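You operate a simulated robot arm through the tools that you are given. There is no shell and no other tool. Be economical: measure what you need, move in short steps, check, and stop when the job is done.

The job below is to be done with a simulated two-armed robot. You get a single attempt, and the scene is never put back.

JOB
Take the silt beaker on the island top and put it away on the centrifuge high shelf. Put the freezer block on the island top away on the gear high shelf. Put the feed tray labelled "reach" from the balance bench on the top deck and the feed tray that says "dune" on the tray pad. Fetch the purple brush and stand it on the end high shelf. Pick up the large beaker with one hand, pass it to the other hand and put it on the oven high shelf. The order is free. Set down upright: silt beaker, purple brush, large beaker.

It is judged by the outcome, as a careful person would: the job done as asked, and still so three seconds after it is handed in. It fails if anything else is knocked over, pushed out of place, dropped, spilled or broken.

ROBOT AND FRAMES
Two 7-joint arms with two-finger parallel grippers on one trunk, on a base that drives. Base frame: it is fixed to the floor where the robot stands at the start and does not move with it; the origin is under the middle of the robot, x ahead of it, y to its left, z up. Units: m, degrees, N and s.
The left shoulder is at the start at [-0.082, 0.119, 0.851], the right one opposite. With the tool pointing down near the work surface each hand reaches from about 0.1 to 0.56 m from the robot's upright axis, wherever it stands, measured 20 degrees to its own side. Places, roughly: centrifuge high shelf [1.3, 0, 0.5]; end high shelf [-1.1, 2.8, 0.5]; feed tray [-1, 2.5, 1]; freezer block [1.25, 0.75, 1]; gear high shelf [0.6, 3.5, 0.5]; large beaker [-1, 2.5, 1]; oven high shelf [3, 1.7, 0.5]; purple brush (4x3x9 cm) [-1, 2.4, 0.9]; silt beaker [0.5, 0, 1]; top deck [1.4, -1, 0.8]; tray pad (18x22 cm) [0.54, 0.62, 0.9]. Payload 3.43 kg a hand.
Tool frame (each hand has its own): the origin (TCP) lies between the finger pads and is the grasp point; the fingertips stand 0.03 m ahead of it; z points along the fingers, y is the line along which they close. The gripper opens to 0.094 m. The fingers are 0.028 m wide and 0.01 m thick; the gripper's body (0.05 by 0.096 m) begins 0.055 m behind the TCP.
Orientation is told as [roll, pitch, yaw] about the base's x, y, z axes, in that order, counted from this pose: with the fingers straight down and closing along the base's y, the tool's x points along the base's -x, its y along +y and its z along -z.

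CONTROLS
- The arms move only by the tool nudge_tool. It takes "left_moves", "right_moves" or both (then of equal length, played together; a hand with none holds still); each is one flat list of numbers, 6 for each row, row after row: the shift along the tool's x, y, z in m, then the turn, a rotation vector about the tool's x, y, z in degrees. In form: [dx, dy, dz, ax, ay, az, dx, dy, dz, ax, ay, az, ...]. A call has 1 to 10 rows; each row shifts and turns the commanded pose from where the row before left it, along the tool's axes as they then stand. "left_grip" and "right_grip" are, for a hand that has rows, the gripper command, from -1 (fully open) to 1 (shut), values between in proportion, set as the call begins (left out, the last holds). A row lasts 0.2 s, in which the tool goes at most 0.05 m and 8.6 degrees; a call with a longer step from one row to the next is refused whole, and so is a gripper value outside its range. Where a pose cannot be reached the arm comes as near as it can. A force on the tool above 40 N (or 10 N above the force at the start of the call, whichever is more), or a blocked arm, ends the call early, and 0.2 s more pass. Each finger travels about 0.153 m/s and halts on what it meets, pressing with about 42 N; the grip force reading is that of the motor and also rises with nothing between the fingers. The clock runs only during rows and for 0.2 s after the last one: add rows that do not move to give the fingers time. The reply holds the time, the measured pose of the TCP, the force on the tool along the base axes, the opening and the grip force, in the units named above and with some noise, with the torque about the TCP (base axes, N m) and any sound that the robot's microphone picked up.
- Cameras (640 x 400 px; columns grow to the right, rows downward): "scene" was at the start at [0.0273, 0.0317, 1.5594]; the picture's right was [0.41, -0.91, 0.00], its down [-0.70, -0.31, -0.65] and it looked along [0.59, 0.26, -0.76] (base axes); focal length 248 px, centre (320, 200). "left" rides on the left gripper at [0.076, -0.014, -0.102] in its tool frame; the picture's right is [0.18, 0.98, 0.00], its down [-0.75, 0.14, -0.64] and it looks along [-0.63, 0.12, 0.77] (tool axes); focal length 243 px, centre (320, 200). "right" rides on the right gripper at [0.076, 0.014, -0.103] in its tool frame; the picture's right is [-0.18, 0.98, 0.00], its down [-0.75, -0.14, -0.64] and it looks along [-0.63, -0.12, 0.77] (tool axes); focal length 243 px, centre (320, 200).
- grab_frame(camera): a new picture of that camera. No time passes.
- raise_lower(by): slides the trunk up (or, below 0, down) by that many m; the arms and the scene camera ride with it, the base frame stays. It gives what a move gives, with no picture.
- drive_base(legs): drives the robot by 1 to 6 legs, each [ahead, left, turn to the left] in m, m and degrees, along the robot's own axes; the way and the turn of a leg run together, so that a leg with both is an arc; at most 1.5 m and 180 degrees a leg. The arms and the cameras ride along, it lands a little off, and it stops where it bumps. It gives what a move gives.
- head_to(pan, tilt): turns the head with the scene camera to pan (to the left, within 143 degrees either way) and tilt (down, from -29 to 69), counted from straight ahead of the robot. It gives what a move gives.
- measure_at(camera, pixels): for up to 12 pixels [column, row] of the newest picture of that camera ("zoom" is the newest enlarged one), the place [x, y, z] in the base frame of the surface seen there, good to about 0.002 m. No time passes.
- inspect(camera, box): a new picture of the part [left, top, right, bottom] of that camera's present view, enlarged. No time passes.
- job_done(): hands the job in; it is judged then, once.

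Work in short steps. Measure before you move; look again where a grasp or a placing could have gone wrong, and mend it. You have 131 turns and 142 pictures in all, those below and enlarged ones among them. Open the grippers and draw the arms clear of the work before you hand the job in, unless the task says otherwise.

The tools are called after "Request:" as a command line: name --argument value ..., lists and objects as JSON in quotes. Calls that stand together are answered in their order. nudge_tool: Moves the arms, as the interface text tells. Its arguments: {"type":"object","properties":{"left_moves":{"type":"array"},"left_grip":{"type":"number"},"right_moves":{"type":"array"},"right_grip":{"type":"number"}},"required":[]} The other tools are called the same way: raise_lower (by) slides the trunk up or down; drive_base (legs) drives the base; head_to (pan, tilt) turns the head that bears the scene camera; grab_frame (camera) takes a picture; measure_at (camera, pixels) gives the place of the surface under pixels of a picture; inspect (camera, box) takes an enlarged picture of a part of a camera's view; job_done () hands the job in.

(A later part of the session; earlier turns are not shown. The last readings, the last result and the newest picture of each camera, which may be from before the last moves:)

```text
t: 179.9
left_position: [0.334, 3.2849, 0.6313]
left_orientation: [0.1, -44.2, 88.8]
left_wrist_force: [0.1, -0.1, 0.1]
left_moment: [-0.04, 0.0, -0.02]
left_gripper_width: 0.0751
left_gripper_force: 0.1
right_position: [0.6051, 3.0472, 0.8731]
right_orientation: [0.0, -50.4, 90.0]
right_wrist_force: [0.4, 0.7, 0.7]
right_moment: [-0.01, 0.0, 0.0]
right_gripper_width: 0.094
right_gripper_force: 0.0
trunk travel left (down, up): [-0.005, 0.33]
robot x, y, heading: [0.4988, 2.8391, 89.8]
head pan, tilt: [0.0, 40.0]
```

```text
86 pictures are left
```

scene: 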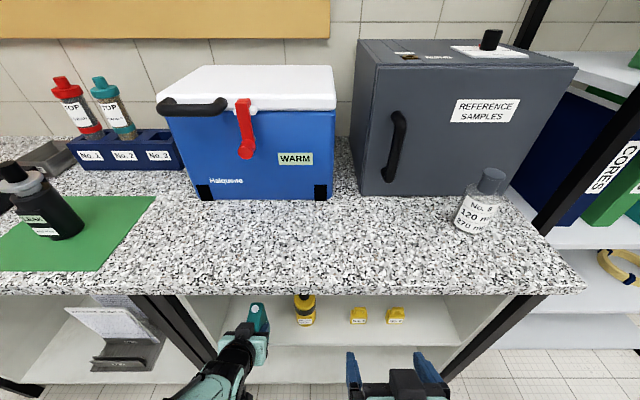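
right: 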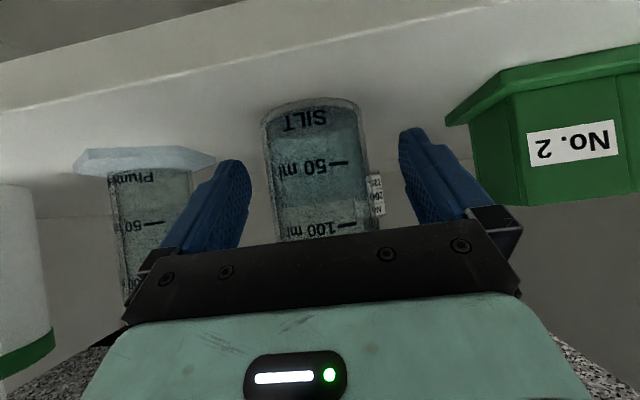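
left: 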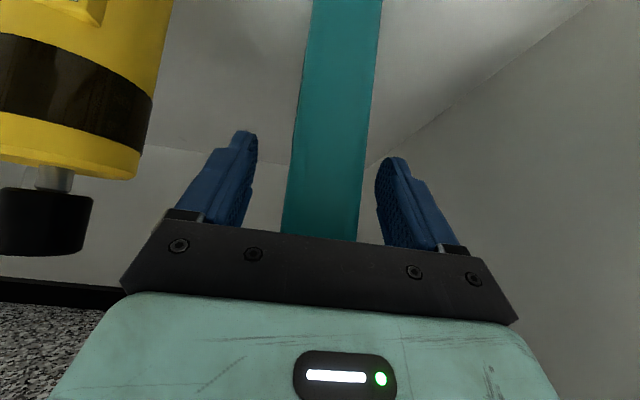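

The block stands free. I withdraw and back away, then verify.

Request:
nudge_tool --left_moves '[0, 0, -0.03, 0, 0, 0, 0, 0, -0.04, 0, 0, 0, 0, 0, -0.03, 0, 0, 0, 0.0239, 0, -0.0233, 0, 0, 0, 0.0239, 0, -0.0233, 0, 0, 0, 0.0239, 0, -0.0233, 0, 0, 0]'

Request:
drive_base --legs '[[-0.3, 0, 0]]'

Request:
grab_frame --camera "scene"

```text
t: 181.3
left_position: [0.3288, 3.1309, 0.7139]
left_orientation: [0.1, -44.0, 88.7]
left_wrist_force: [-0.9, -0.5, -1.0]
left_moment: [0.0, -0.02, -0.02]
left_gripper_width: 0.075
left_gripper_force: 0.0
left hand out of reach, approached as far as the arm can: row 6
right_position: [0.6045, 3.0483, 0.8728]
right_orientation: [-0.1, -50.5, 89.9]
right_wrist_force: [-0.1, 0.3, -0.1]
right_moment: [0.0, -0.03, -0.02]
right_gripper_width: 0.0941
right_gripper_force: 0.0
trunk travel left (down, up): [-0.005, 0.33]
robot x, y, heading: [0.504, 2.8413, 89.9]
head pan, tilt: [0.0, 40.0]
```

```text
t: 183.3
left_position: [0.3314, 2.833, 0.712]
left_orientation: [0.1, -44.1, 88.4]
left_wrist_force: [0.2, 0.2, -1.0]
left_moment: [0.01, 0.01, 0.01]
left_gripper_width: 0.0755
left_gripper_force: 0.1
right_position: [0.6056, 2.7484, 0.8725]
right_orientation: [0.1, -50.4, 89.5]
right_wrist_force: [0.2, -0.5, 0.2]
right_moment: [-0.01, 0.01, 0.04]
right_gripper_width: 0.0942
right_gripper_force: 0.1
trunk travel left (down, up): [-0.005, 0.33]
robot x, y, heading: [0.5064, 2.5409, 89.6]
head pan, tilt: [0.0, 40.0]
```

```text
85 pictures are left
```

scene: 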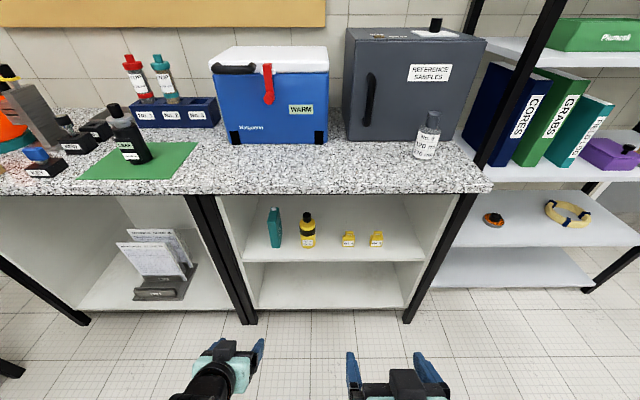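

The block stands on the gear shelf. Next: the balance bench. I raise the trunk, turn to face it and look.

Request:
raise_lower --by 0.3

Request:
drive_base --legs '[[0, 0, 90], [0.6, 0, 0]]'

Request:
head_to --pan 0 --tilt 40

Request:
grab_frame --camera "scene"

```text
t: 186.3
left_position: [0.3309, 2.8476, 1.0265]
left_orientation: [0.0, -45.7, 88.3]
left_wrist_force: [0.4, 0.3, 0.2]
left_moment: [0.0, -0.01, -0.01]
left_gripper_width: 0.0752
left_gripper_force: 0.0
right_position: [0.6043, 2.7474, 1.1719]
right_orientation: [0.0, -50.3, 89.8]
right_wrist_force: [0.0, 0.9, -0.6]
right_moment: [0.02, -0.04, -0.02]
right_gripper_width: 0.0944
right_gripper_force: 0.2
trunk travel left (down, up): [-0.305, 0.03]
robot x, y, heading: [0.5017, 2.5407, 89.6]
head pan, tilt: [0.0, 40.0]
```

```text
t: 193.5
left_position: [-0.4051, 2.3937, 1.0264]
left_orientation: [0.2, -45.6, 177.1]
left_wrist_force: [-0.1, -0.1, -1.3]
left_moment: [0.03, 0.0, 0.0]
left_gripper_width: 0.0754
left_gripper_force: 0.1
right_position: [-0.297, 2.6646, 1.1737]
right_orientation: [0.0, -50.3, 178.2]
right_wrist_force: [-0.4, -0.3, 0.2]
right_moment: [0.02, -0.03, -0.06]
right_gripper_width: 0.0941
right_gripper_force: 0.0
trunk travel left (down, up): [-0.305, 0.03]
robot x, y, heading: [-0.0927, 2.5571, 178.3]
head pan, tilt: [0.0, 40.0]
```

```text
t: 194.1
left_position: [-0.4043, 2.3934, 1.0268]
left_orientation: [0.2, -45.6, 177.0]
left_wrist_force: [-0.4, 0.5, 0.1]
left_moment: [0.0, -0.03, -0.01]
left_gripper_width: 0.0751
left_gripper_force: 0.1
right_position: [-0.2972, 2.6652, 1.1733]
right_orientation: [0.1, -50.5, 178.2]
right_wrist_force: [0.4, 0.9, -0.3]
right_moment: [0.01, 0.0, 0.01]
right_gripper_width: 0.0941
right_gripper_force: 0.0
trunk travel left (down, up): [-0.305, 0.03]
robot x, y, heading: [-0.0934, 2.5559, 178.3]
head pan, tilt: [0.0, 40.0]
```

```text
84 pictures are left
```

scene: 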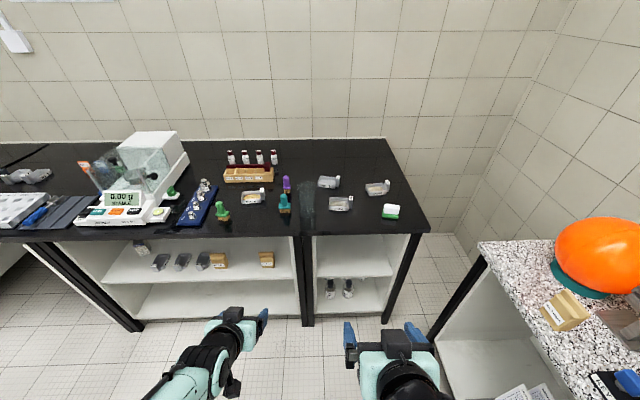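

Trays are at (253,197), (329,182), (342,202), (378,188); brushes green/purple/teal around (285,190); a tall beaker at (307,197). I zoom in.

Request:
inspect --camera "scene" --box '[210, 140, 420, 270]'

Request:
measure_at --camera "scene" --pixels '[[253, 197], [329, 182], [342, 203], [378, 189], [390, 211], [287, 184], [285, 205], [222, 212], [307, 188], [307, 205], [345, 230], [248, 175]]'

```text
3.05 times, centred on (315, 205) of scene
```

zoom: 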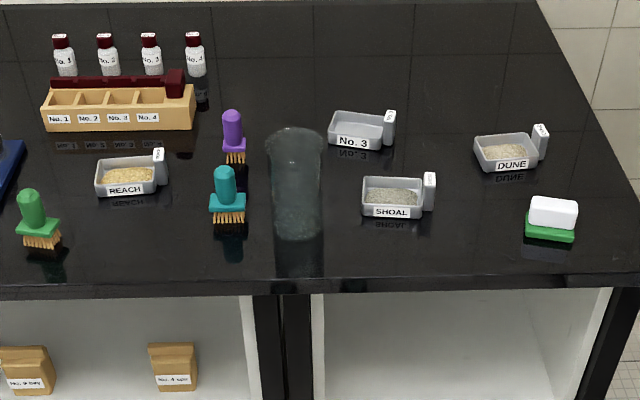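

```text
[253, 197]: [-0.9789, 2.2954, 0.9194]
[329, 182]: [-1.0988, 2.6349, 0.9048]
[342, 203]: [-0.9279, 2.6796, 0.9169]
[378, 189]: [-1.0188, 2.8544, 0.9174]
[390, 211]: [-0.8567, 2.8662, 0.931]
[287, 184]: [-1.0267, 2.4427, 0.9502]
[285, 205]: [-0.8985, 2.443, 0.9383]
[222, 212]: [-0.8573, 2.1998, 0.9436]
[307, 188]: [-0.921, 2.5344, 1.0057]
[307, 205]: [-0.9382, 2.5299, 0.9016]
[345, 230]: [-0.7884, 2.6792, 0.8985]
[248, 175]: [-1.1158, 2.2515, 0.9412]
```

REACH tray is at (-0.98,2.30), DUNE at (-1.02,2.85), purple brush (-1.03,2.44), large beaker ~(-0.93,2.53). I drive closer to the bench and look again.

Request:
raise_lower --by 0.03

Request:
drive_base --legs '[[0.36, 0, 1.7]]'

Request:
head_to --pan 0 --tilt 50

Request:
grab_frame --camera "scene"

```text
t: 194.8
left_position: [-0.429, 2.3944, 1.0733]
left_orientation: [0.2, -48.1, 177.0]
left_wrist_force: [0.0, 0.1, -0.9]
left_moment: [0.02, 0.04, -0.05]
left_gripper_width: 0.0753
left_gripper_force: 0.0
right_position: [-0.2973, 2.6651, 1.2034]
right_orientation: [0.1, -50.5, 178.2]
right_wrist_force: [0.1, -0.8, -0.2]
right_moment: [-0.02, 0.01, -0.01]
right_gripper_width: 0.0938
right_gripper_force: 0.0
trunk travel left (down, up): [-0.335, 0.0]
robot x, y, heading: [-0.0923, 2.5583, 178.3]
head pan, tilt: [0.0, 40.0]
```

```text
t: 197.2
left_position: [-0.788, 2.3915, 1.0716]
left_orientation: [0.3, -48.0, 178.4]
left_wrist_force: [0.3, -0.6, 0.4]
left_moment: [0.04, 0.01, 0.0]
left_gripper_width: 0.0754
left_gripper_force: 0.0
right_position: [-0.6661, 2.6657, 1.2026]
right_orientation: [0.1, -50.4, 179.7]
right_wrist_force: [0.1, 0.2, -0.2]
right_moment: [-0.01, 0.0, 0.03]
right_gripper_width: 0.0941
right_gripper_force: 0.0
trunk travel left (down, up): [-0.335, 0.0]
robot x, y, heading: [-0.4598, 2.5629, 179.7]
head pan, tilt: [0.0, 40.0]
```

```text
t: 197.9
left_position: [-0.7909, 2.3913, 1.0731]
left_orientation: [0.2, -48.1, 178.4]
left_wrist_force: [-0.5, 0.5, -0.4]
left_moment: [0.02, -0.01, -0.02]
left_gripper_width: 0.075
left_gripper_force: 0.1
right_position: [-0.6662, 2.6662, 1.2014]
right_orientation: [0.0, -50.4, 179.7]
right_wrist_force: [1.1, -0.6, -0.7]
right_moment: [0.02, -0.01, -0.01]
right_gripper_width: 0.0942
right_gripper_force: 0.0
trunk travel left (down, up): [-0.335, 0.0]
robot x, y, heading: [-0.4605, 2.5622, 179.9]
head pan, tilt: [0.0, 50.0]
```

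```text
82 pictures are left
```

scene: 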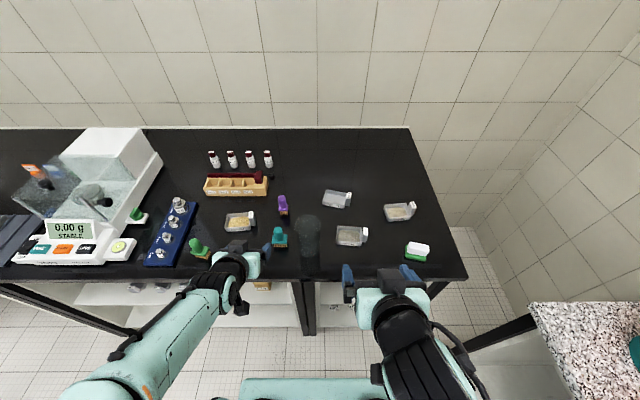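

Request:
inspect --camera "scene" --box '[220, 175, 380, 275]'

Request:
measure_at --camera "zoom" --pixels '[[250, 90], [252, 120], [255, 152], [236, 215], [238, 235], [350, 170], [350, 190], [350, 230], [318, 175], [385, 175], [85, 180], [60, 195]]'

```text
4.00 times, centred on (300, 225) of scene
```

zoom: 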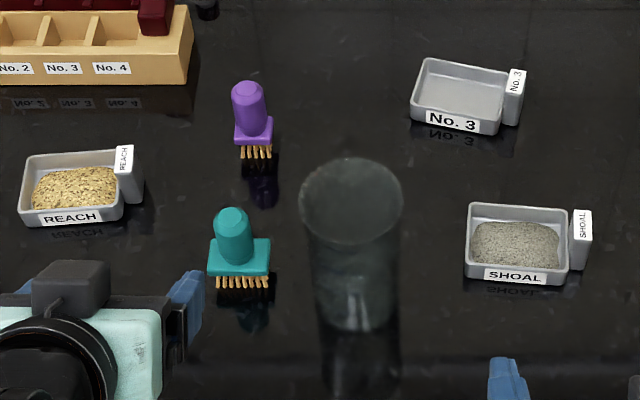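

```text
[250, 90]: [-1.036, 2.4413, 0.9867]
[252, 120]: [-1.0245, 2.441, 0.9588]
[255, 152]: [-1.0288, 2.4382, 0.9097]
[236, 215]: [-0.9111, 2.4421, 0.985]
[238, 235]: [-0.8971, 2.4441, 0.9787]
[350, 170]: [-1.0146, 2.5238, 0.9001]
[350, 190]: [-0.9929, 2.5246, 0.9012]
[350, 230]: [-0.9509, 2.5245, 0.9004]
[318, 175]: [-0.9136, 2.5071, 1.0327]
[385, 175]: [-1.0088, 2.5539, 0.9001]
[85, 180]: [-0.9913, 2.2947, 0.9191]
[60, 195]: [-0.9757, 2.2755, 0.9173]
```

Purple brush handle is at (-1.036,2.441), z 0.935–0.99. I yaw the left hand 23° to the right so its camera clears the teal brush, then go to pre-grasp.

Request:
nudge_tool --left_moves '[0, 0, 0, 5.7, 0, 5.13, 0, 0, 0, 5.7, 0, 5.13, 0, 0, 0, 5.7, 0, 5.13, 0, 0, 0, 0, 8, 0, -0.0244, 0.0118, 0.0294, 0, 0, 0, -0.0244, 0.0118, 0.0294, 0, 0, 0, -0.0244, 0.0118, 0.0294, 0, 0, 0, -0.0244, 0.0118, 0.0294, 0, 0, 0, -0.0244, 0.0118, 0.0294, 0, 0, 0]'

Request:
grab_frame --camera "left"

Request:
grab_frame --camera "scene"

```text
t: 199.9
left_position: [-0.9861, 2.416, 1.0402]
left_orientation: [0.2, -39.9, 155.4]
left_wrist_force: [-0.5, -0.1, 0.2]
left_moment: [-0.04, -0.01, -0.02]
left_gripper_width: 0.0751
left_gripper_force: 0.1
right_position: [-0.6666, 2.6659, 1.2032]
right_orientation: [0.1, -50.3, 179.7]
right_wrist_force: [0.5, -0.5, -0.2]
right_moment: [0.02, -0.01, 0.01]
right_gripper_width: 0.0939
right_gripper_force: 0.0
trunk travel left (down, up): [-0.335, 0.0]
robot x, y, heading: [-0.4615, 2.5639, 179.7]
head pan, tilt: [0.0, 50.0]
```

```text
80 pictures are left
```

left: 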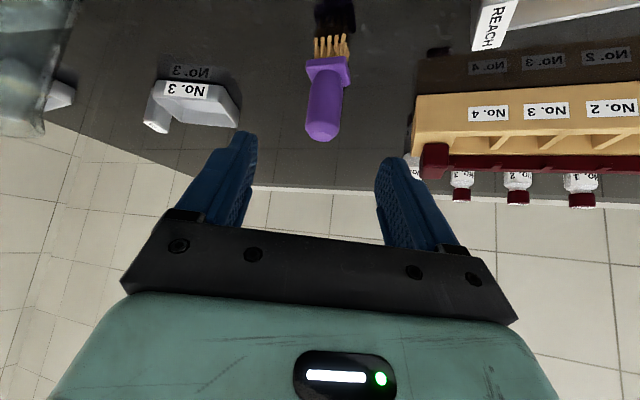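

```text
79 pictures are left
```

scene: 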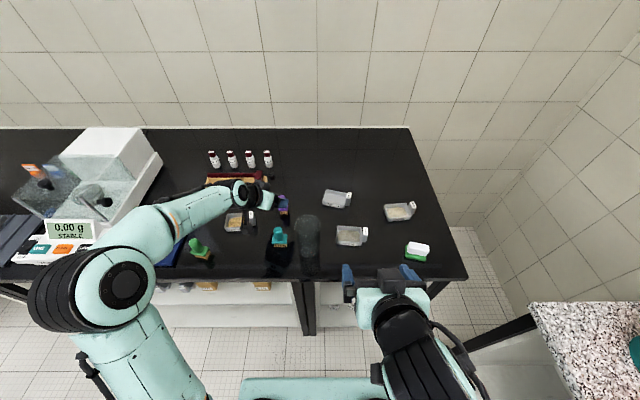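

The purple brush is centred between the fingers (325,110). I advance 9 cm and close.

Request:
nudge_tool --left_moves '[0, 0, 0.03, 0, 0, 0, 0, 0, 0.03, 0, 0, 0, 0, 0, 0.028, 0, 0, 0]'

Request:
nudge_tool --left_moves '[0, 0, 0, 0, 0, 0, 0, 0, 0, 0, 0, 0, 0, 0, 0, 0, 0, 0]' --left_grip 1

Request:
grab_frame --camera "left"

```text
t: 200.7
left_position: [-1.0367, 2.4384, 0.9715]
left_orientation: [0.2, -40.0, 155.5]
left_wrist_force: [-0.2, 0.0, 0.2]
left_moment: [0.0, -0.02, 0.03]
left_gripper_width: 0.0752
left_gripper_force: 0.0
right_position: [-0.6655, 2.6666, 1.2038]
right_orientation: [0.0, -50.4, 179.7]
right_wrist_force: [-0.3, 0.1, -0.5]
right_moment: [0.02, 0.01, -0.04]
right_gripper_width: 0.0941
right_gripper_force: 0.1
trunk travel left (down, up): [-0.335, 0.0]
robot x, y, heading: [-0.4608, 2.5631, 180.0]
head pan, tilt: [0.0, 50.0]
```

```text
t: 201.5
left_position: [-1.0365, 2.438, 0.971]
left_orientation: [0.2, -40.0, 155.3]
left_wrist_force: [-0.4, 0.0, 0.4]
left_moment: [0.02, 0.02, -0.01]
left_gripper_width: 0.0303
left_gripper_force: 41.9
right_position: [-0.6662, 2.665, 1.2023]
right_orientation: [-0.1, -50.4, 179.8]
right_wrist_force: [-0.3, 0.4, 0.3]
right_moment: [-0.01, -0.02, 0.05]
right_gripper_width: 0.0941
right_gripper_force: 0.1
trunk travel left (down, up): [-0.335, 0.0]
robot x, y, heading: [-0.4575, 2.5675, 179.9]
head pan, tilt: [0.0, 50.0]
```

```text
78 pictures are left
```

left: 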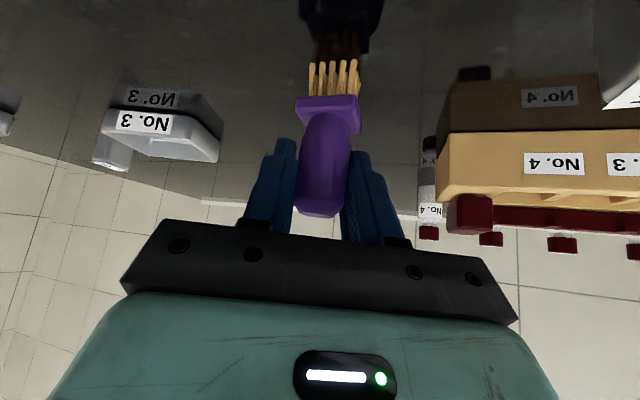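

Held (0.030 wide, base 0.071 below TCP). I lift 14 cm and draw back over the bench front, then back the robot away.

Request:
nudge_tool --left_moves '[-0.0225, 0, -0.0268, 0, 0, 0, -0.0225, 0, -0.0268, 0, 0, 0, -0.0225, 0, -0.0268, 0, 0, 0, -0.0225, 0, -0.0268, 0, 0, 0, 0.03, 0, -0.0252, 0, 0, 0, 0.03, 0, -0.0252, 0, 0, 0, 0.03, 0, -0.0252, 0, 0, 0, 0.03, 0, -0.0252, 0, 0, 0, 0.03, 0, -0.0252, 0, 0, 0]'

Request:
drive_base --legs '[[-0.33, 0, 0]]'

Request:
raise_lower --by -0.33

Request:
head_to --pan -15 --tilt 40

Request:
grab_frame --camera "scene"

```text
t: 203.5
left_position: [-0.8569, 2.3606, 1.1117]
left_orientation: [0.2, -40.0, 155.4]
left_wrist_force: [0.2, -1.0, -0.1]
left_moment: [0.0, 0.07, -0.01]
left_gripper_width: 0.0297
left_gripper_force: 41.6
right_position: [-0.6656, 2.6658, 1.2024]
right_orientation: [0.0, -50.4, 179.7]
right_wrist_force: [0.7, -0.4, 0.3]
right_moment: [-0.01, 0.03, -0.01]
right_gripper_width: 0.0941
right_gripper_force: 0.2
trunk travel left (down, up): [-0.335, 0.0]
robot x, y, heading: [-0.4585, 2.5685, 179.9]
head pan, tilt: [0.0, 50.0]
```

```text
t: 205.6
left_position: [-0.5337, 2.3582, 1.1115]
left_orientation: [0.1, -40.0, 155.6]
left_wrist_force: [-0.4, 0.3, -0.5]
left_moment: [-0.02, 0.04, 0.01]
left_gripper_width: 0.03
left_gripper_force: 41.8
right_position: [-0.3418, 2.6642, 1.2031]
right_orientation: [0.0, -50.4, 179.9]
right_wrist_force: [-0.1, -0.1, -1.0]
right_moment: [0.0, 0.01, 0.0]
right_gripper_width: 0.0941
right_gripper_force: 0.1
trunk travel left (down, up): [-0.335, 0.0]
robot x, y, heading: [-0.1346, 2.5654, -180.1]
head pan, tilt: [0.0, 50.0]
```

```text
t: 208.9
left_position: [-0.532, 2.3584, 0.7809]
left_orientation: [0.1, -40.0, 155.7]
left_wrist_force: [-0.5, -0.2, -0.4]
left_moment: [0.01, -0.02, -0.02]
left_gripper_width: 0.0295
left_gripper_force: 42.0
right_position: [-0.3422, 2.6641, 0.8721]
right_orientation: [0.0, -50.4, 179.9]
right_wrist_force: [-0.6, -0.2, -0.5]
right_moment: [0.04, -0.02, -0.03]
right_gripper_width: 0.094
right_gripper_force: 0.0
trunk travel left (down, up): [-0.005, 0.33]
robot x, y, heading: [-0.1322, 2.5635, -180.1]
head pan, tilt: [0.0, 50.0]
```

```text
t: 209.7
left_position: [-0.533, 2.359, 0.781]
left_orientation: [0.2, -40.0, 155.6]
left_wrist_force: [-0.7, -0.6, -0.8]
left_moment: [-0.01, -0.03, 0.01]
left_gripper_width: 0.0297
left_gripper_force: 42.3
right_position: [-0.3415, 2.6639, 0.8722]
right_orientation: [0.1, -50.4, 179.9]
right_wrist_force: [-0.6, -0.2, -0.1]
right_moment: [0.02, 0.01, 0.0]
right_gripper_width: 0.0941
right_gripper_force: 0.1
trunk travel left (down, up): [-0.005, 0.33]
robot x, y, heading: [-0.138, 2.56, -180.0]
head pan, tilt: [-15.0, 40.0]
```

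```text
77 pictures are left
```

scene: 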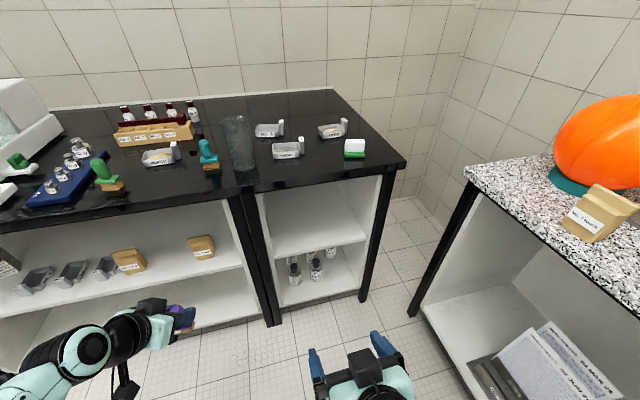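

The end high shelf (310,220) is empty. I measure it.

Request:
measure_at --camera "scene" --pixels '[[310, 225], [280, 245], [355, 232], [310, 238], [318, 195], [270, 200], [370, 215], [320, 182], [310, 260]]'

```text
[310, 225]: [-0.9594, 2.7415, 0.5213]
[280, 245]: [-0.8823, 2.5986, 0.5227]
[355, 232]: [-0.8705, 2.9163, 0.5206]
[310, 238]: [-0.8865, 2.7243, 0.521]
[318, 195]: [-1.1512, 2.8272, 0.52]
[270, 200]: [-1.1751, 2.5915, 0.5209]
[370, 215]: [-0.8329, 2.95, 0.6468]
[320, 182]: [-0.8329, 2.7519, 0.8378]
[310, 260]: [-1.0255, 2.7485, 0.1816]
```

I check the neighbouring gear bench corner for clearance.

Request:
measure_at --camera "scene" --pixels '[[468, 168], [412, 310], [440, 260], [550, 230], [620, 290]]'

Request:
nudge_tool --left_moves '[-0.0126, -0.0272, 0.0062, 0, 0, 0, -0.0126, -0.0272, 0.0062, 0, 0, 0, -0.0126, -0.0272, 0.0062, 0, 0, 0, -0.0126, -0.0272, 0.0062, 0, 0, 0, -0.0126, -0.0272, 0.0062, 0, 0, 0]'

```text
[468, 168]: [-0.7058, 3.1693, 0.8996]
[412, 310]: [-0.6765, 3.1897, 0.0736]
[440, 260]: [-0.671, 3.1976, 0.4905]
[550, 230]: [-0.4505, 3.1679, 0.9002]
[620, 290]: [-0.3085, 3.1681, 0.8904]
```

```text
t: 210.9
left_position: [-0.5394, 2.5097, 0.7996]
left_orientation: [0.3, -40.0, 155.8]
left_wrist_force: [0.6, 0.5, -1.0]
left_moment: [-0.01, 0.02, 0.0]
left_gripper_width: 0.0293
left_gripper_force: 41.9
right_position: [-0.3407, 2.6649, 0.8738]
right_orientation: [0.0, -50.4, 179.9]
right_wrist_force: [0.8, 0.8, -0.6]
right_moment: [0.01, 0.0, 0.0]
right_gripper_width: 0.0941
right_gripper_force: 0.2
trunk travel left (down, up): [-0.005, 0.33]
robot x, y, heading: [-0.1346, 2.5685, -179.9]
head pan, tilt: [-15.0, 40.0]
```

I turn the hand straight, lower it to z≈0.62, strafe right 0.18 and drive ahead 0.28.

Request:
nudge_tool --left_moves '[0, 0, 0, -5.15, 0, -6.13, 0, 0, 0, -5.15, 0, -6.13, 0, 0, 0, -5.15, 0, -6.13, 0.029, 0, 0.0345, 0, 0, 0, 0.029, 0, 0.0345, 0, 0, 0, 0.029, 0, 0.0345, 0, 0, 0, 0.029, 0, 0.0345, 0, 0, 0]'

Request:
drive_base --legs '[[0, -0.18, 0], [0.27, 0, 0]]'

Request:
grab_frame --camera "left"

```text
t: 212.5
left_position: [-0.5415, 2.5102, 0.6148]
left_orientation: [0.2, -40.1, 179.7]
left_wrist_force: [-0.4, 1.4, -0.2]
left_moment: [0.02, 0.04, 0.0]
left_gripper_width: 0.0298
left_gripper_force: 42.0
right_position: [-0.3412, 2.6644, 0.8737]
right_orientation: [-0.1, -50.5, 179.9]
right_wrist_force: [1.5, -0.3, 0.1]
right_moment: [0.01, -0.04, 0.01]
right_gripper_width: 0.0938
right_gripper_force: 0.0
trunk travel left (down, up): [-0.005, 0.33]
robot x, y, heading: [-0.1325, 2.5652, -179.8]
head pan, tilt: [-15.0, 40.0]
```

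```text
t: 216.2
left_position: [-0.814, 2.6895, 0.617]
left_orientation: [0.2, -40.1, 179.8]
left_wrist_force: [-0.3, -0.4, -0.4]
left_moment: [0.0, 0.01, 0.01]
left_gripper_width: 0.03
left_gripper_force: 42.0
right_position: [-0.6138, 2.8446, 0.8738]
right_orientation: [0.0, -50.4, -180.0]
right_wrist_force: [0.3, -0.1, -0.9]
right_moment: [0.0, 0.0, -0.01]
right_gripper_width: 0.0943
right_gripper_force: 0.1
trunk travel left (down, up): [-0.005, 0.33]
robot x, y, heading: [-0.4062, 2.7471, -179.8]
head pan, tilt: [-15.0, 40.0]
```

```text
76 pictures are left
```

left: 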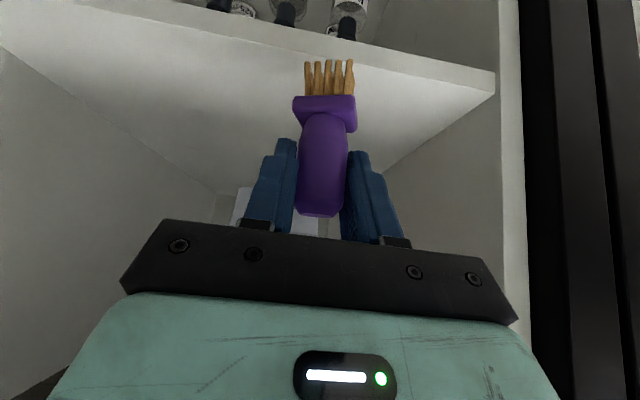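

I reach 14 cm in (and 3 cm toward the middle), then lower to just above the shelf.

Request:
nudge_tool --left_moves '[-0.0268, -0.008, 0.0225, 0, 0, 0, -0.0268, -0.008, 0.0225, 0, 0, 0, -0.0268, -0.008, 0.0225, 0, 0, 0, -0.0268, -0.008, 0.0225, 0, 0, 0, 0.0071, 0, 0.0085, 0, 0, 0, 0.0071, 0, 0.0085, 0, 0, 0]'

Request:
grab_frame --camera "left"

```text
t: 217.6
left_position: [-0.9534, 2.7215, 0.5946]
left_orientation: [0.2, -40.0, 179.8]
left_wrist_force: [0.2, -0.2, -1.3]
left_moment: [0.01, 0.05, -0.01]
left_gripper_width: 0.03
left_gripper_force: 42.0
right_position: [-0.6133, 2.8446, 0.8725]
right_orientation: [0.0, -50.4, -180.0]
right_wrist_force: [0.1, 0.6, 0.8]
right_moment: [0.01, -0.02, -0.01]
right_gripper_width: 0.0938
right_gripper_force: 0.0
trunk travel left (down, up): [-0.005, 0.33]
robot x, y, heading: [-0.4098, 2.7428, -179.9]
head pan, tilt: [-15.0, 40.0]
```

```text
75 pictures are left
```

left: 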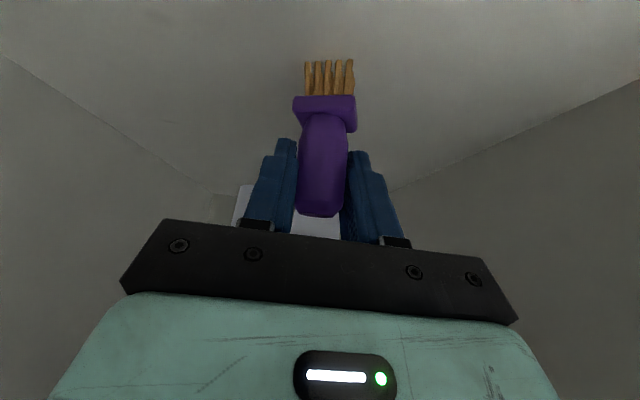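

I lower in 1.5 mm steps to find contact.

Request:
nudge_tool --left_moves '[0.001, 0, 0.0012, 0, 0, 0, 0.001, 0, 0.0012, 0, 0, 0]'

```text
t: 218.2
left_position: [-0.9519, 2.7217, 0.5907]
left_orientation: [0.2, -40.1, 179.8]
left_wrist_force: [-0.4, 0.6, 0.5]
left_moment: [0.0, 0.03, 0.0]
left_gripper_width: 0.0299
left_gripper_force: 41.8
right_position: [-0.6125, 2.8455, 0.8724]
right_orientation: [0.0, -50.3, -180.0]
right_wrist_force: [0.2, -0.1, 0.2]
right_moment: [0.03, 0.02, -0.04]
right_gripper_width: 0.0938
right_gripper_force: 0.1
trunk travel left (down, up): [-0.005, 0.33]
robot x, y, heading: [-0.4084, 2.7422, -179.7]
head pan, tilt: [-15.0, 40.0]
```

Request:
nudge_tool --left_moves '[0.001, 0, 0.0012, 0, 0, 0]'

```text
t: 218.6
left_position: [-0.9537, 2.7213, 0.5901]
left_orientation: [0.2, -40.2, 179.8]
left_wrist_force: [1.4, -0.3, 3.3]
left_moment: [-0.08, -0.05, 0.01]
left_gripper_width: 0.0298
left_gripper_force: 42.1
right_position: [-0.6131, 2.8446, 0.8727]
right_orientation: [0.0, -50.4, -180.1]
right_wrist_force: [-0.4, 0.1, 0.2]
right_moment: [0.03, 0.01, -0.04]
right_gripper_width: 0.094
right_gripper_force: 0.1
trunk travel left (down, up): [-0.005, 0.33]
robot x, y, heading: [-0.4083, 2.7452, -180.1]
head pan, tilt: [-15.0, 40.0]
```

Contact (3.3 N). I open the fingers and look.

Request:
nudge_tool --left_moves '[0, 0, 0, 0, 0, 0, 0, 0, 0, 0, 0, 0]' --left_grip -0.5

Request:
grab_frame --camera "left"

```text
t: 219.2
left_position: [-0.9528, 2.7213, 0.5892]
left_orientation: [0.2, -40.2, 179.9]
left_wrist_force: [0.7, -0.2, 0.0]
left_moment: [0.0, 0.0, 0.02]
left_gripper_width: 0.0706
left_gripper_force: 0.1
right_position: [-0.6129, 2.8441, 0.8731]
right_orientation: [0.0, -50.3, -180.0]
right_wrist_force: [-0.8, 0.2, 0.7]
right_moment: [0.0, 0.01, -0.03]
right_gripper_width: 0.0942
right_gripper_force: 0.0
trunk travel left (down, up): [-0.005, 0.33]
robot x, y, heading: [-0.4028, 2.7434, -179.9]
head pan, tilt: [-15.0, 40.0]
```

```text
74 pictures are left
```

left: 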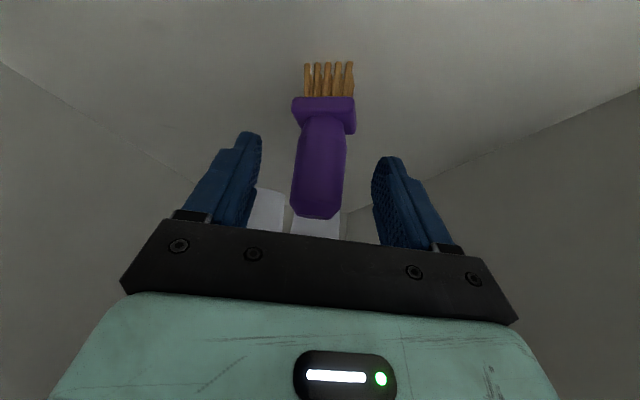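

Brush stands upright. I withdraw, back away, raise the trunk and look at the trays.

Request:
nudge_tool --left_moves '[0, 0, -0.03, 0, 0, 0, 0, 0, -0.05, 0, 0, 0, 0.0268, 0, -0.0225, 0, 0, 0, 0.0268, 0, -0.0225, 0, 0, 0, 0.0268, 0, -0.0225, 0, 0, 0]'

Request:
drive_base --legs '[[-0.25, 0, 0]]'

Request:
raise_lower --by 0.33

Request:
drive_base --legs '[[0.15, 0.2, 0]]'

Request:
head_to --pan -5 --tilt 42

Request:
grab_frame --camera "scene"

```text
t: 220.4
left_position: [-0.7985, 2.7184, 0.6506]
left_orientation: [0.2, -40.2, 179.8]
left_wrist_force: [-0.7, 0.9, -0.6]
left_moment: [0.02, 0.0, -0.01]
left_gripper_width: 0.0704
left_gripper_force: 0.0
right_position: [-0.6126, 2.843, 0.8733]
right_orientation: [0.0, -50.3, -179.9]
right_wrist_force: [0.1, 0.3, 0.3]
right_moment: [-0.03, 0.02, -0.03]
right_gripper_width: 0.0938
right_gripper_force: 0.1
trunk travel left (down, up): [-0.005, 0.33]
robot x, y, heading: [-0.4035, 2.7445, -179.7]
head pan, tilt: [-15.0, 40.0]
```

```text
t: 222.2
left_position: [-0.5545, 2.7202, 0.6504]
left_orientation: [0.2, -40.1, 179.4]
left_wrist_force: [-0.2, -0.2, 0.8]
left_moment: [-0.03, -0.02, -0.01]
left_gripper_width: 0.0706
left_gripper_force: 0.0
right_position: [-0.3683, 2.8455, 0.8728]
right_orientation: [0.0, -50.4, 179.7]
right_wrist_force: [0.5, -0.6, 0.1]
right_moment: [-0.02, 0.03, -0.05]
right_gripper_width: 0.0943
right_gripper_force: 0.0
trunk travel left (down, up): [-0.005, 0.33]
robot x, y, heading: [-0.1629, 2.7454, 179.9]
head pan, tilt: [-15.0, 40.0]
```

```text
t: 225.4
left_position: [-0.5542, 2.7206, 0.9804]
left_orientation: [0.1, -40.1, 179.4]
left_wrist_force: [0.5, 0.7, -0.4]
left_moment: [0.03, 0.02, 0.01]
left_gripper_width: 0.0705
left_gripper_force: 0.0
right_position: [-0.3668, 2.8441, 1.2026]
right_orientation: [0.2, -50.2, 179.6]
right_wrist_force: [0.3, 0.9, 0.7]
right_moment: [0.01, -0.01, -0.03]
right_gripper_width: 0.094
right_gripper_force: 0.1
trunk travel left (down, up): [-0.335, 0.0]
robot x, y, heading: [-0.1615, 2.7436, 179.9]
head pan, tilt: [-15.0, 40.0]
```

```text
t: 227.8
left_position: [-0.7054, 2.5202, 0.9808]
left_orientation: [0.2, -40.1, 179.7]
left_wrist_force: [0.3, 0.2, 0.2]
left_moment: [0.01, -0.03, -0.02]
left_gripper_width: 0.0705
left_gripper_force: 0.1
right_position: [-0.5202, 2.6455, 1.2028]
right_orientation: [0.1, -50.4, 179.8]
right_wrist_force: [-0.4, -0.2, 0.8]
right_moment: [-0.01, -0.01, 0.02]
right_gripper_width: 0.0941
right_gripper_force: 0.0
trunk travel left (down, up): [-0.335, 0.0]
robot x, y, heading: [-0.3108, 2.5446, 180.2]
head pan, tilt: [-15.0, 40.0]
```

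```text
t: 228.6
left_position: [-0.7062, 2.5205, 0.9802]
left_orientation: [0.2, -40.1, 179.6]
left_wrist_force: [0.3, -0.1, 0.6]
left_moment: [0.0, -0.01, 0.0]
left_gripper_width: 0.0708
left_gripper_force: 0.0
right_position: [-0.5199, 2.6473, 1.2024]
right_orientation: [0.0, -50.4, 179.7]
right_wrist_force: [-0.6, 0.2, -0.2]
right_moment: [0.04, -0.01, -0.03]
right_gripper_width: 0.0941
right_gripper_force: 0.1
trunk travel left (down, up): [-0.335, 0.0]
robot x, y, heading: [-0.3127, 2.5479, 179.7]
head pan, tilt: [-5.0, 42.0]
```

```text
73 pictures are left
```

scene: 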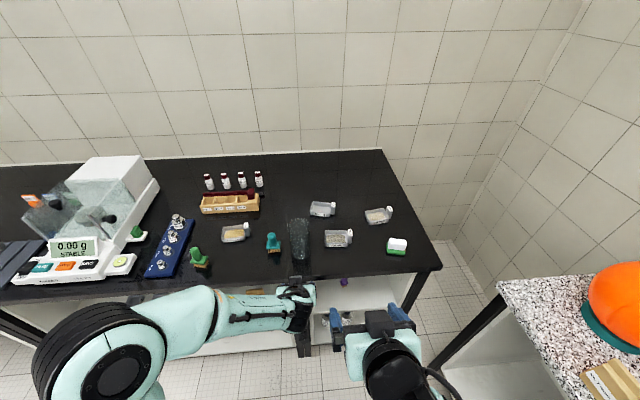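

Request:
inspect --camera "scene" --box '[345, 190, 425, 240]'

Request:
measure_at --camera "zoom" --pixels '[[165, 170], [325, 140], [190, 270], [355, 225], [360, 140], [385, 190], [370, 150], [260, 200], [270, 265], [180, 210]]'

Request:
inspect --camera "scene" --box '[200, 205, 280, 255]'

Request:
measure_at --camera "zoom" --pixels '[[170, 170], [350, 150], [190, 280], [355, 255], [365, 150], [390, 180], [375, 160], [280, 210], [270, 275], [175, 220]]'

```text
8.00 times, centred on (385, 215) of scene
```

zoom: 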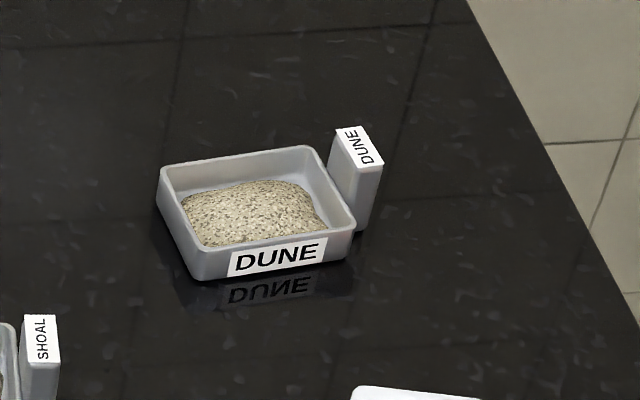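

```text
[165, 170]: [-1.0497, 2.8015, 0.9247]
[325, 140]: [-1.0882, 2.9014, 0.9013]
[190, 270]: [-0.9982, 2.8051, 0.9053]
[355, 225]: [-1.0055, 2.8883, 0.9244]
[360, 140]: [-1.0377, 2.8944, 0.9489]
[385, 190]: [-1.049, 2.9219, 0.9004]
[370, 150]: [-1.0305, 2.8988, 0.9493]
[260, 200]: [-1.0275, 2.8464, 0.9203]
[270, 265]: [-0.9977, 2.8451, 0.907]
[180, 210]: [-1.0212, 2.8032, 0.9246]
```

```text
8.00 times, centred on (240, 230) of scene
```

zoom: 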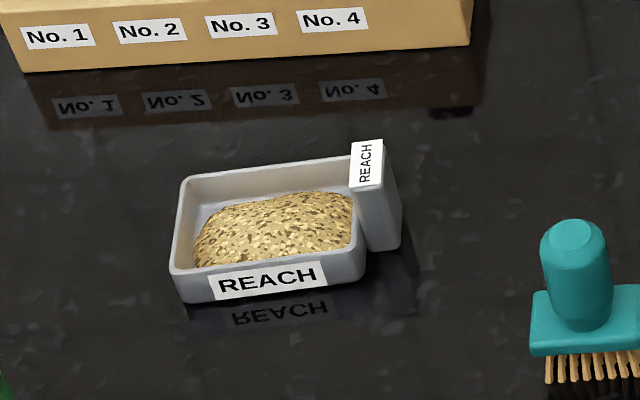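

```text
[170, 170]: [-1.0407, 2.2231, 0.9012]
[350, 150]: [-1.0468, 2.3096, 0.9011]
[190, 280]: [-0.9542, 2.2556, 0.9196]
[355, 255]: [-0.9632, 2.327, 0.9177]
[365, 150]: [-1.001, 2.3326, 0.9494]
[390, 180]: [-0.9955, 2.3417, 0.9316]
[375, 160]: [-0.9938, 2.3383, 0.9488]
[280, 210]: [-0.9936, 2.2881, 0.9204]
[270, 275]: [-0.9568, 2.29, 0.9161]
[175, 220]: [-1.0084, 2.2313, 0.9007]
```

Trays: ~9×6 cm, rim z 0.925, with a tab on the +y side. I'll grip each across its 6 cm depth (closing along x) with a vertical tool. First I turn both hands in free air.

Request:
nudge_tool --left_moves '[-0.0257, 0, -0.0306, 0, 0, 0, -0.0257, 0, -0.0306, 0, 0, 0, 0, 0, 0, 0, 8, 0, 0, 0, 0, 0, 8, 0, 0, 0, 0, 0, 8, 0, 0, 0, 0, 0, 8, 0, 0, 0, 0, 0, 8, 0, 0, 0, 0, 0, 0, 8.5, 0, 0, 0, 0, 0, 8.5, 0, 0, 0, 0, 0, 8.5]' --right_moves '[0, 0, 0, 0, 8.4, 0, 0, 0, 0, 0, 8.4, 0, 0, 0, 0, 0, 8.4, 0, 0, 0, 0, 0, 8.4, 0, 0, 0, 0, 0, 8.4, 0, 0, 0, 0, 0, 8.4, 0, -0.02, 0, 0, 0, 0, -8.5, -0.02, 0, 0, 0, 0, -8.5, -0.02, 0, 0, 0, 0, -8.5, -0.02, 0, 0, 0, 0, -8.5]' --left_grip -1 --right_grip -1

Request:
nudge_tool --left_moves '[0, 0, 0, 0, 0, 8.06, 0, 0, 0, 0, 0, 8.06, 0, 0, 0, 0, 0, 8.06, 0, 0, 0, 0, 0, 8.06, 0, 0, 0, 0, 0, 8.06, 0, 0, 0, 0, 0, 8.06, 0, 0, 0, 0, 0, 8.06, 0, 0, 0, 0, 0, 8.06]' --right_moves '[0, 0, 0, 0, 0, -8, 0, 0, 0, 0, 0, -8, 0, 0, 0, 0, 0, -8, 0, 0, 0, 0, 0, -8, 0, 0, 0, 0, 0, -8, 0, 0, 0, 0, 0, -8, 0, 0, 0, 0, 0, -8, 0, 0, 0, 0, 0, 0]'

Request:
drive_base --legs '[[0.0, 0.1, 0]]'

Request:
grab_frame --camera "scene"

```text
t: 230.8
left_position: [-0.7068, 2.52, 1.0606]
left_orientation: [0.2, 0.0, 154.1]
left_wrist_force: [-0.4, 0.2, -0.3]
left_moment: [0.0, -0.02, 0.0]
left_gripper_width: 0.094
left_gripper_force: 0.0
right_position: [-0.5974, 2.629, 1.2023]
right_orientation: [0.0, 0.0, -146.0]
right_wrist_force: [-0.6, -0.7, -0.1]
right_moment: [0.02, 0.0, -0.01]
right_gripper_width: 0.0937
right_gripper_force: 0.0
trunk travel left (down, up): [-0.335, 0.0]
robot x, y, heading: [-0.3146, 2.544, 180.0]
head pan, tilt: [-5.0, 42.0]
```

```text
t: 232.6
left_position: [-0.7061, 2.5205, 1.061]
left_orientation: [0.1, 0.2, 89.6]
left_wrist_force: [0.8, 0.0, -0.3]
left_moment: [-0.02, -0.04, -0.01]
left_gripper_width: 0.0941
left_gripper_force: 0.1
right_position: [-0.5963, 2.6284, 1.2037]
right_orientation: [0.1, 0.1, -90.0]
right_wrist_force: [0.1, 0.1, -0.1]
right_moment: [-0.04, 0.03, 0.02]
right_gripper_width: 0.0938
right_gripper_force: 0.1
trunk travel left (down, up): [-0.335, 0.0]
robot x, y, heading: [-0.3121, 2.548, 179.5]
head pan, tilt: [-5.0, 42.0]
```

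```text
t: 234.1
left_position: [-0.7065, 2.4223, 1.0611]
left_orientation: [0.1, 0.1, 89.9]
left_wrist_force: [0.1, 0.6, 0.5]
left_moment: [0.03, 0.02, -0.01]
left_gripper_width: 0.094
left_gripper_force: 0.0
right_position: [-0.5965, 2.5323, 1.2041]
right_orientation: [0.0, 0.0, -90.1]
right_wrist_force: [0.0, -1.1, -0.1]
right_moment: [0.02, 0.02, 0.04]
right_gripper_width: 0.0941
right_gripper_force: 0.1
trunk travel left (down, up): [-0.335, 0.0]
robot x, y, heading: [-0.3115, 2.4457, 179.9]
head pan, tilt: [-5.0, 42.0]
```

```text
70 pictures are left
```

scene: 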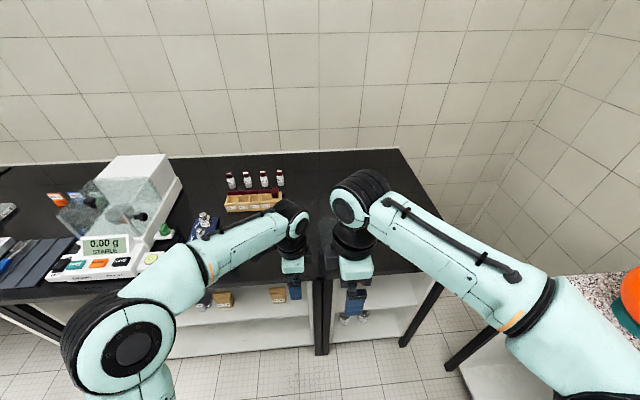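

Both hands are vertical with closing along x. I drive 0.18 m closer and position the left hand above the REACH tray.

Request:
drive_base --legs '[[0.18, 0, 0]]'

Request:
nudge_tool --left_moves '[0.032, 0.025, 0, 0, 0, 0, 0.032, 0.025, 0, 0, 0, 0, 0.032, 0.025, 0, 0, 0, 0, 0.032, 0.025, 0, 0, 0, 0]'

Request:
grab_frame --camera "left"

Request:
grab_frame --camera "scene"

```text
t: 235.6
left_position: [-0.8852, 2.423, 1.0601]
left_orientation: [0.2, 0.2, 89.8]
left_wrist_force: [0.0, 0.4, 0.5]
left_moment: [0.01, 0.0, 0.0]
left_gripper_width: 0.094
left_gripper_force: 0.0
right_position: [-0.7763, 2.5311, 1.203]
right_orientation: [0.0, 0.0, -90.0]
right_wrist_force: [0.7, -0.6, 0.4]
right_moment: [0.04, 0.04, 0.01]
right_gripper_width: 0.0941
right_gripper_force: 0.1
trunk travel left (down, up): [-0.335, 0.0]
robot x, y, heading: [-0.496, 2.4452, -179.8]
head pan, tilt: [-5.0, 42.0]
```

```text
t: 236.6
left_position: [-0.9853, 2.2917, 1.059]
left_orientation: [0.1, 0.1, 89.9]
left_wrist_force: [0.1, 1.1, -0.2]
left_moment: [0.04, -0.01, 0.02]
left_gripper_width: 0.094
left_gripper_force: 0.1
right_position: [-0.778, 2.5298, 1.2038]
right_orientation: [0.0, -0.1, -90.0]
right_wrist_force: [0.6, -0.3, 0.0]
right_moment: [0.06, 0.01, 0.01]
right_gripper_width: 0.0941
right_gripper_force: 0.1
trunk travel left (down, up): [-0.335, 0.0]
robot x, y, heading: [-0.4945, 2.4461, -179.8]
head pan, tilt: [-5.0, 42.0]
```

```text
69 pictures are left
```

left: 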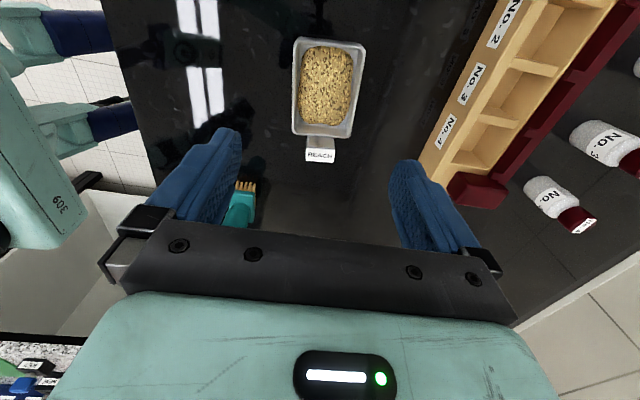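

```text
68 pictures are left
```

scene: 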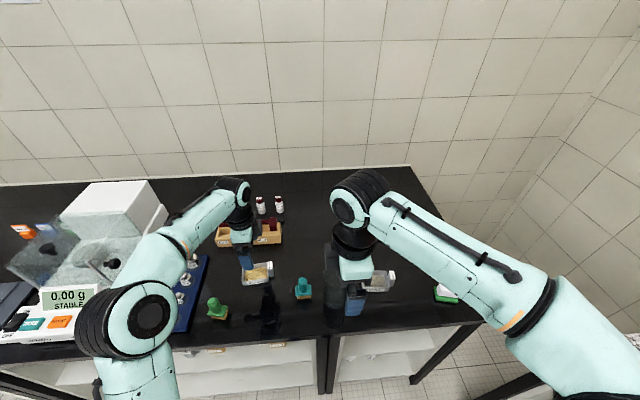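

The tray is seen at (330,90), slightly rotated. I measure its corners.

Request:
measure_at --camera "left" --pixels '[[298, 40], [364, 47], [295, 132], [350, 136], [329, 90], [297, 85], [358, 90], [320, 155], [305, 140], [335, 140]]'

```text
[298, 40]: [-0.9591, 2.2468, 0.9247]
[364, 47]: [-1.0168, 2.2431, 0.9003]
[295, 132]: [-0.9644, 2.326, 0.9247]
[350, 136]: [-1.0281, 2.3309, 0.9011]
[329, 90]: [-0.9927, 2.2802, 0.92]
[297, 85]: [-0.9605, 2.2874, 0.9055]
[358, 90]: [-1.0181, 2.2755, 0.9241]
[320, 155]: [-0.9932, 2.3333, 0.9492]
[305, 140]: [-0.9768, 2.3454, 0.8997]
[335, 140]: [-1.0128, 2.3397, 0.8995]
```

I align (4° yaw, few mm) and descend to z≈0.936, then close.

Request:
nudge_tool --left_moves '[0.004, 0.005, 0, 0, 0, -4, 0, 0, 0.04, 0, 0, 0, 0, 0, 0.04, 0, 0, 0, 0, 0, 0.025, 0, 0, 0, 0, 0, 0.018, 0, 0, 0]'

Request:
nudge_tool --left_moves '[0, 0, 0, 0, 0, 0, 0, 0, 0, 0, 0, 0, 0, 0, 0, 0, 0, 0]' --left_grip 1

Request:
grab_frame --camera "left"

```text
t: 237.8
left_position: [-0.9925, 2.2909, 0.9382]
left_orientation: [0.1, 0.2, 93.9]
left_wrist_force: [0.9, -0.8, 0.4]
left_moment: [0.0, -0.01, -0.02]
left_gripper_width: 0.0938
left_gripper_force: 0.1
right_position: [-0.7776, 2.5309, 1.2031]
right_orientation: [0.0, 0.0, -89.9]
right_wrist_force: [0.0, 0.0, -0.3]
right_moment: [-0.05, 0.02, 0.03]
right_gripper_width: 0.094
right_gripper_force: 0.0
trunk travel left (down, up): [-0.335, 0.0]
robot x, y, heading: [-0.49, 2.4481, -180.0]
head pan, tilt: [-5.0, 42.0]
```

```text
t: 238.6
left_position: [-0.9926, 2.2919, 0.9379]
left_orientation: [0.1, 0.1, 93.9]
left_wrist_force: [1.4, 0.4, -0.3]
left_moment: [0.02, -0.01, 0.01]
left_gripper_width: 0.0604
left_gripper_force: 42.1
right_position: [-0.7771, 2.5308, 1.2045]
right_orientation: [-0.1, 0.0, -90.0]
right_wrist_force: [-0.3, 0.2, -0.4]
right_moment: [-0.03, -0.02, 0.0]
right_gripper_width: 0.0942
right_gripper_force: 0.1
trunk travel left (down, up): [-0.335, 0.0]
robot x, y, heading: [-0.4943, 2.447, -179.7]
head pan, tilt: [-5.0, 42.0]
```

```text
67 pictures are left
```

left: 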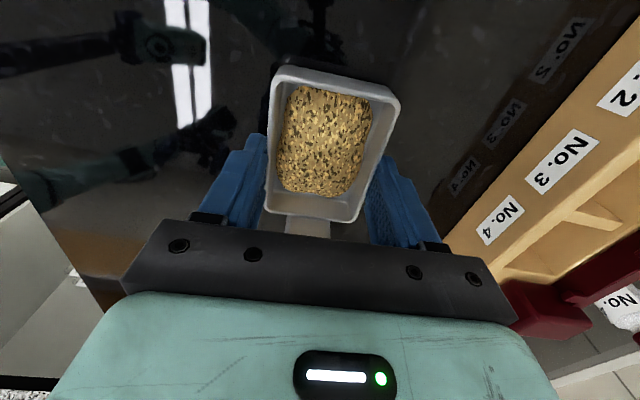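

Gripped (0.060). I lift 20 cm and check the tray hangs level.

Request:
nudge_tool --left_moves '[0, 0, -0.015, 0, 0, 0, 0, 0, -0.035, 0, 0, 0, 0, 0, -0.04, 0, 0, 0, 0, 0, -0.04, 0, 0, 0, 0, 0, -0.04, 0, 0, 0, 0, 0, -0.03, 0, 0, 0]'

Request:
grab_frame --camera "left"

Request:
drive_base --legs '[[0, -0.25, 0]]'

Request:
grab_frame --camera "right"

```text
t: 240.0
left_position: [-0.9922, 2.29, 1.1395]
left_orientation: [0.1, 0.3, 93.9]
left_wrist_force: [0.7, -0.2, -0.1]
left_moment: [-0.03, -0.01, 0.01]
left_gripper_width: 0.0604
left_gripper_force: 41.9
right_position: [-0.7777, 2.5321, 1.2041]
right_orientation: [0.0, 0.0, -90.0]
right_wrist_force: [-0.3, -0.8, 0.5]
right_moment: [0.05, -0.01, 0.01]
right_gripper_width: 0.094
right_gripper_force: 0.0
trunk travel left (down, up): [-0.335, 0.0]
robot x, y, heading: [-0.4942, 2.4518, -180.2]
head pan, tilt: [-5.0, 42.0]
```

```text
66 pictures are left
```

left: 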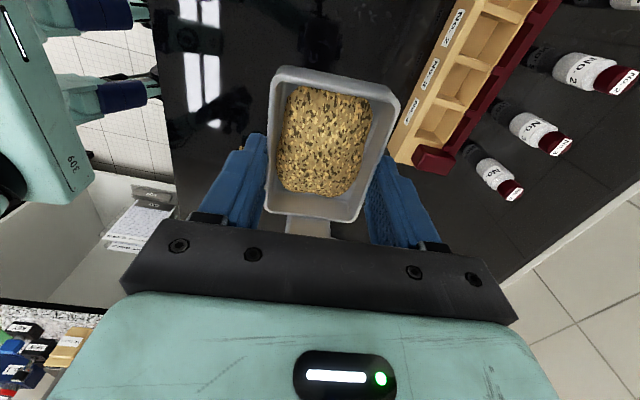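

```text
t: 242.8
left_position: [-0.9913, 2.5399, 1.1385]
left_orientation: [0.2, 0.2, 94.2]
left_wrist_force: [-0.7, 0.6, -0.1]
left_moment: [-0.03, -0.01, 0.01]
left_gripper_width: 0.0601
left_gripper_force: 41.7
right_position: [-0.7788, 2.7821, 1.204]
right_orientation: [0.0, 0.0, -89.6]
right_wrist_force: [-0.4, -0.7, 0.7]
right_moment: [0.01, 0.02, 0.0]
right_gripper_width: 0.0941
right_gripper_force: 0.2
trunk travel left (down, up): [-0.335, 0.0]
robot x, y, heading: [-0.4955, 2.7003, -180.0]
head pan, tilt: [-5.0, 42.0]
```

```text
65 pictures are left
```

right: 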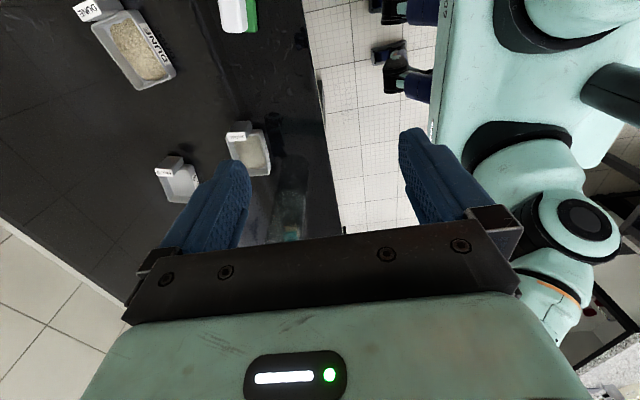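

Tray is level. I move the right hand above the DUNE tray at (-1.027,2.846).

Request:
nudge_tool --right_moves '[0.0107, -0.0413, 0.01, 0, 0, 0, 0.0107, -0.0413, 0.01, 0, 0, 0, 0.0107, -0.0413, 0.01, 0, 0, 0, 0.0107, -0.0413, 0.01, 0, 0, 0, 0.0107, -0.0413, 0.02, 0, 0, 0, 0.0107, -0.0413, 0.03, 0, 0, 0]'

Request:
grab_frame --camera "right"

```text
refused: row 6 steps farther than a row can; nothing moved
```

```text
64 pictures are left
```

right: 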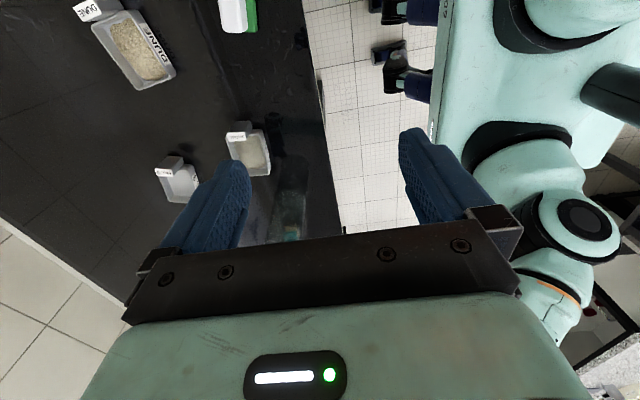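

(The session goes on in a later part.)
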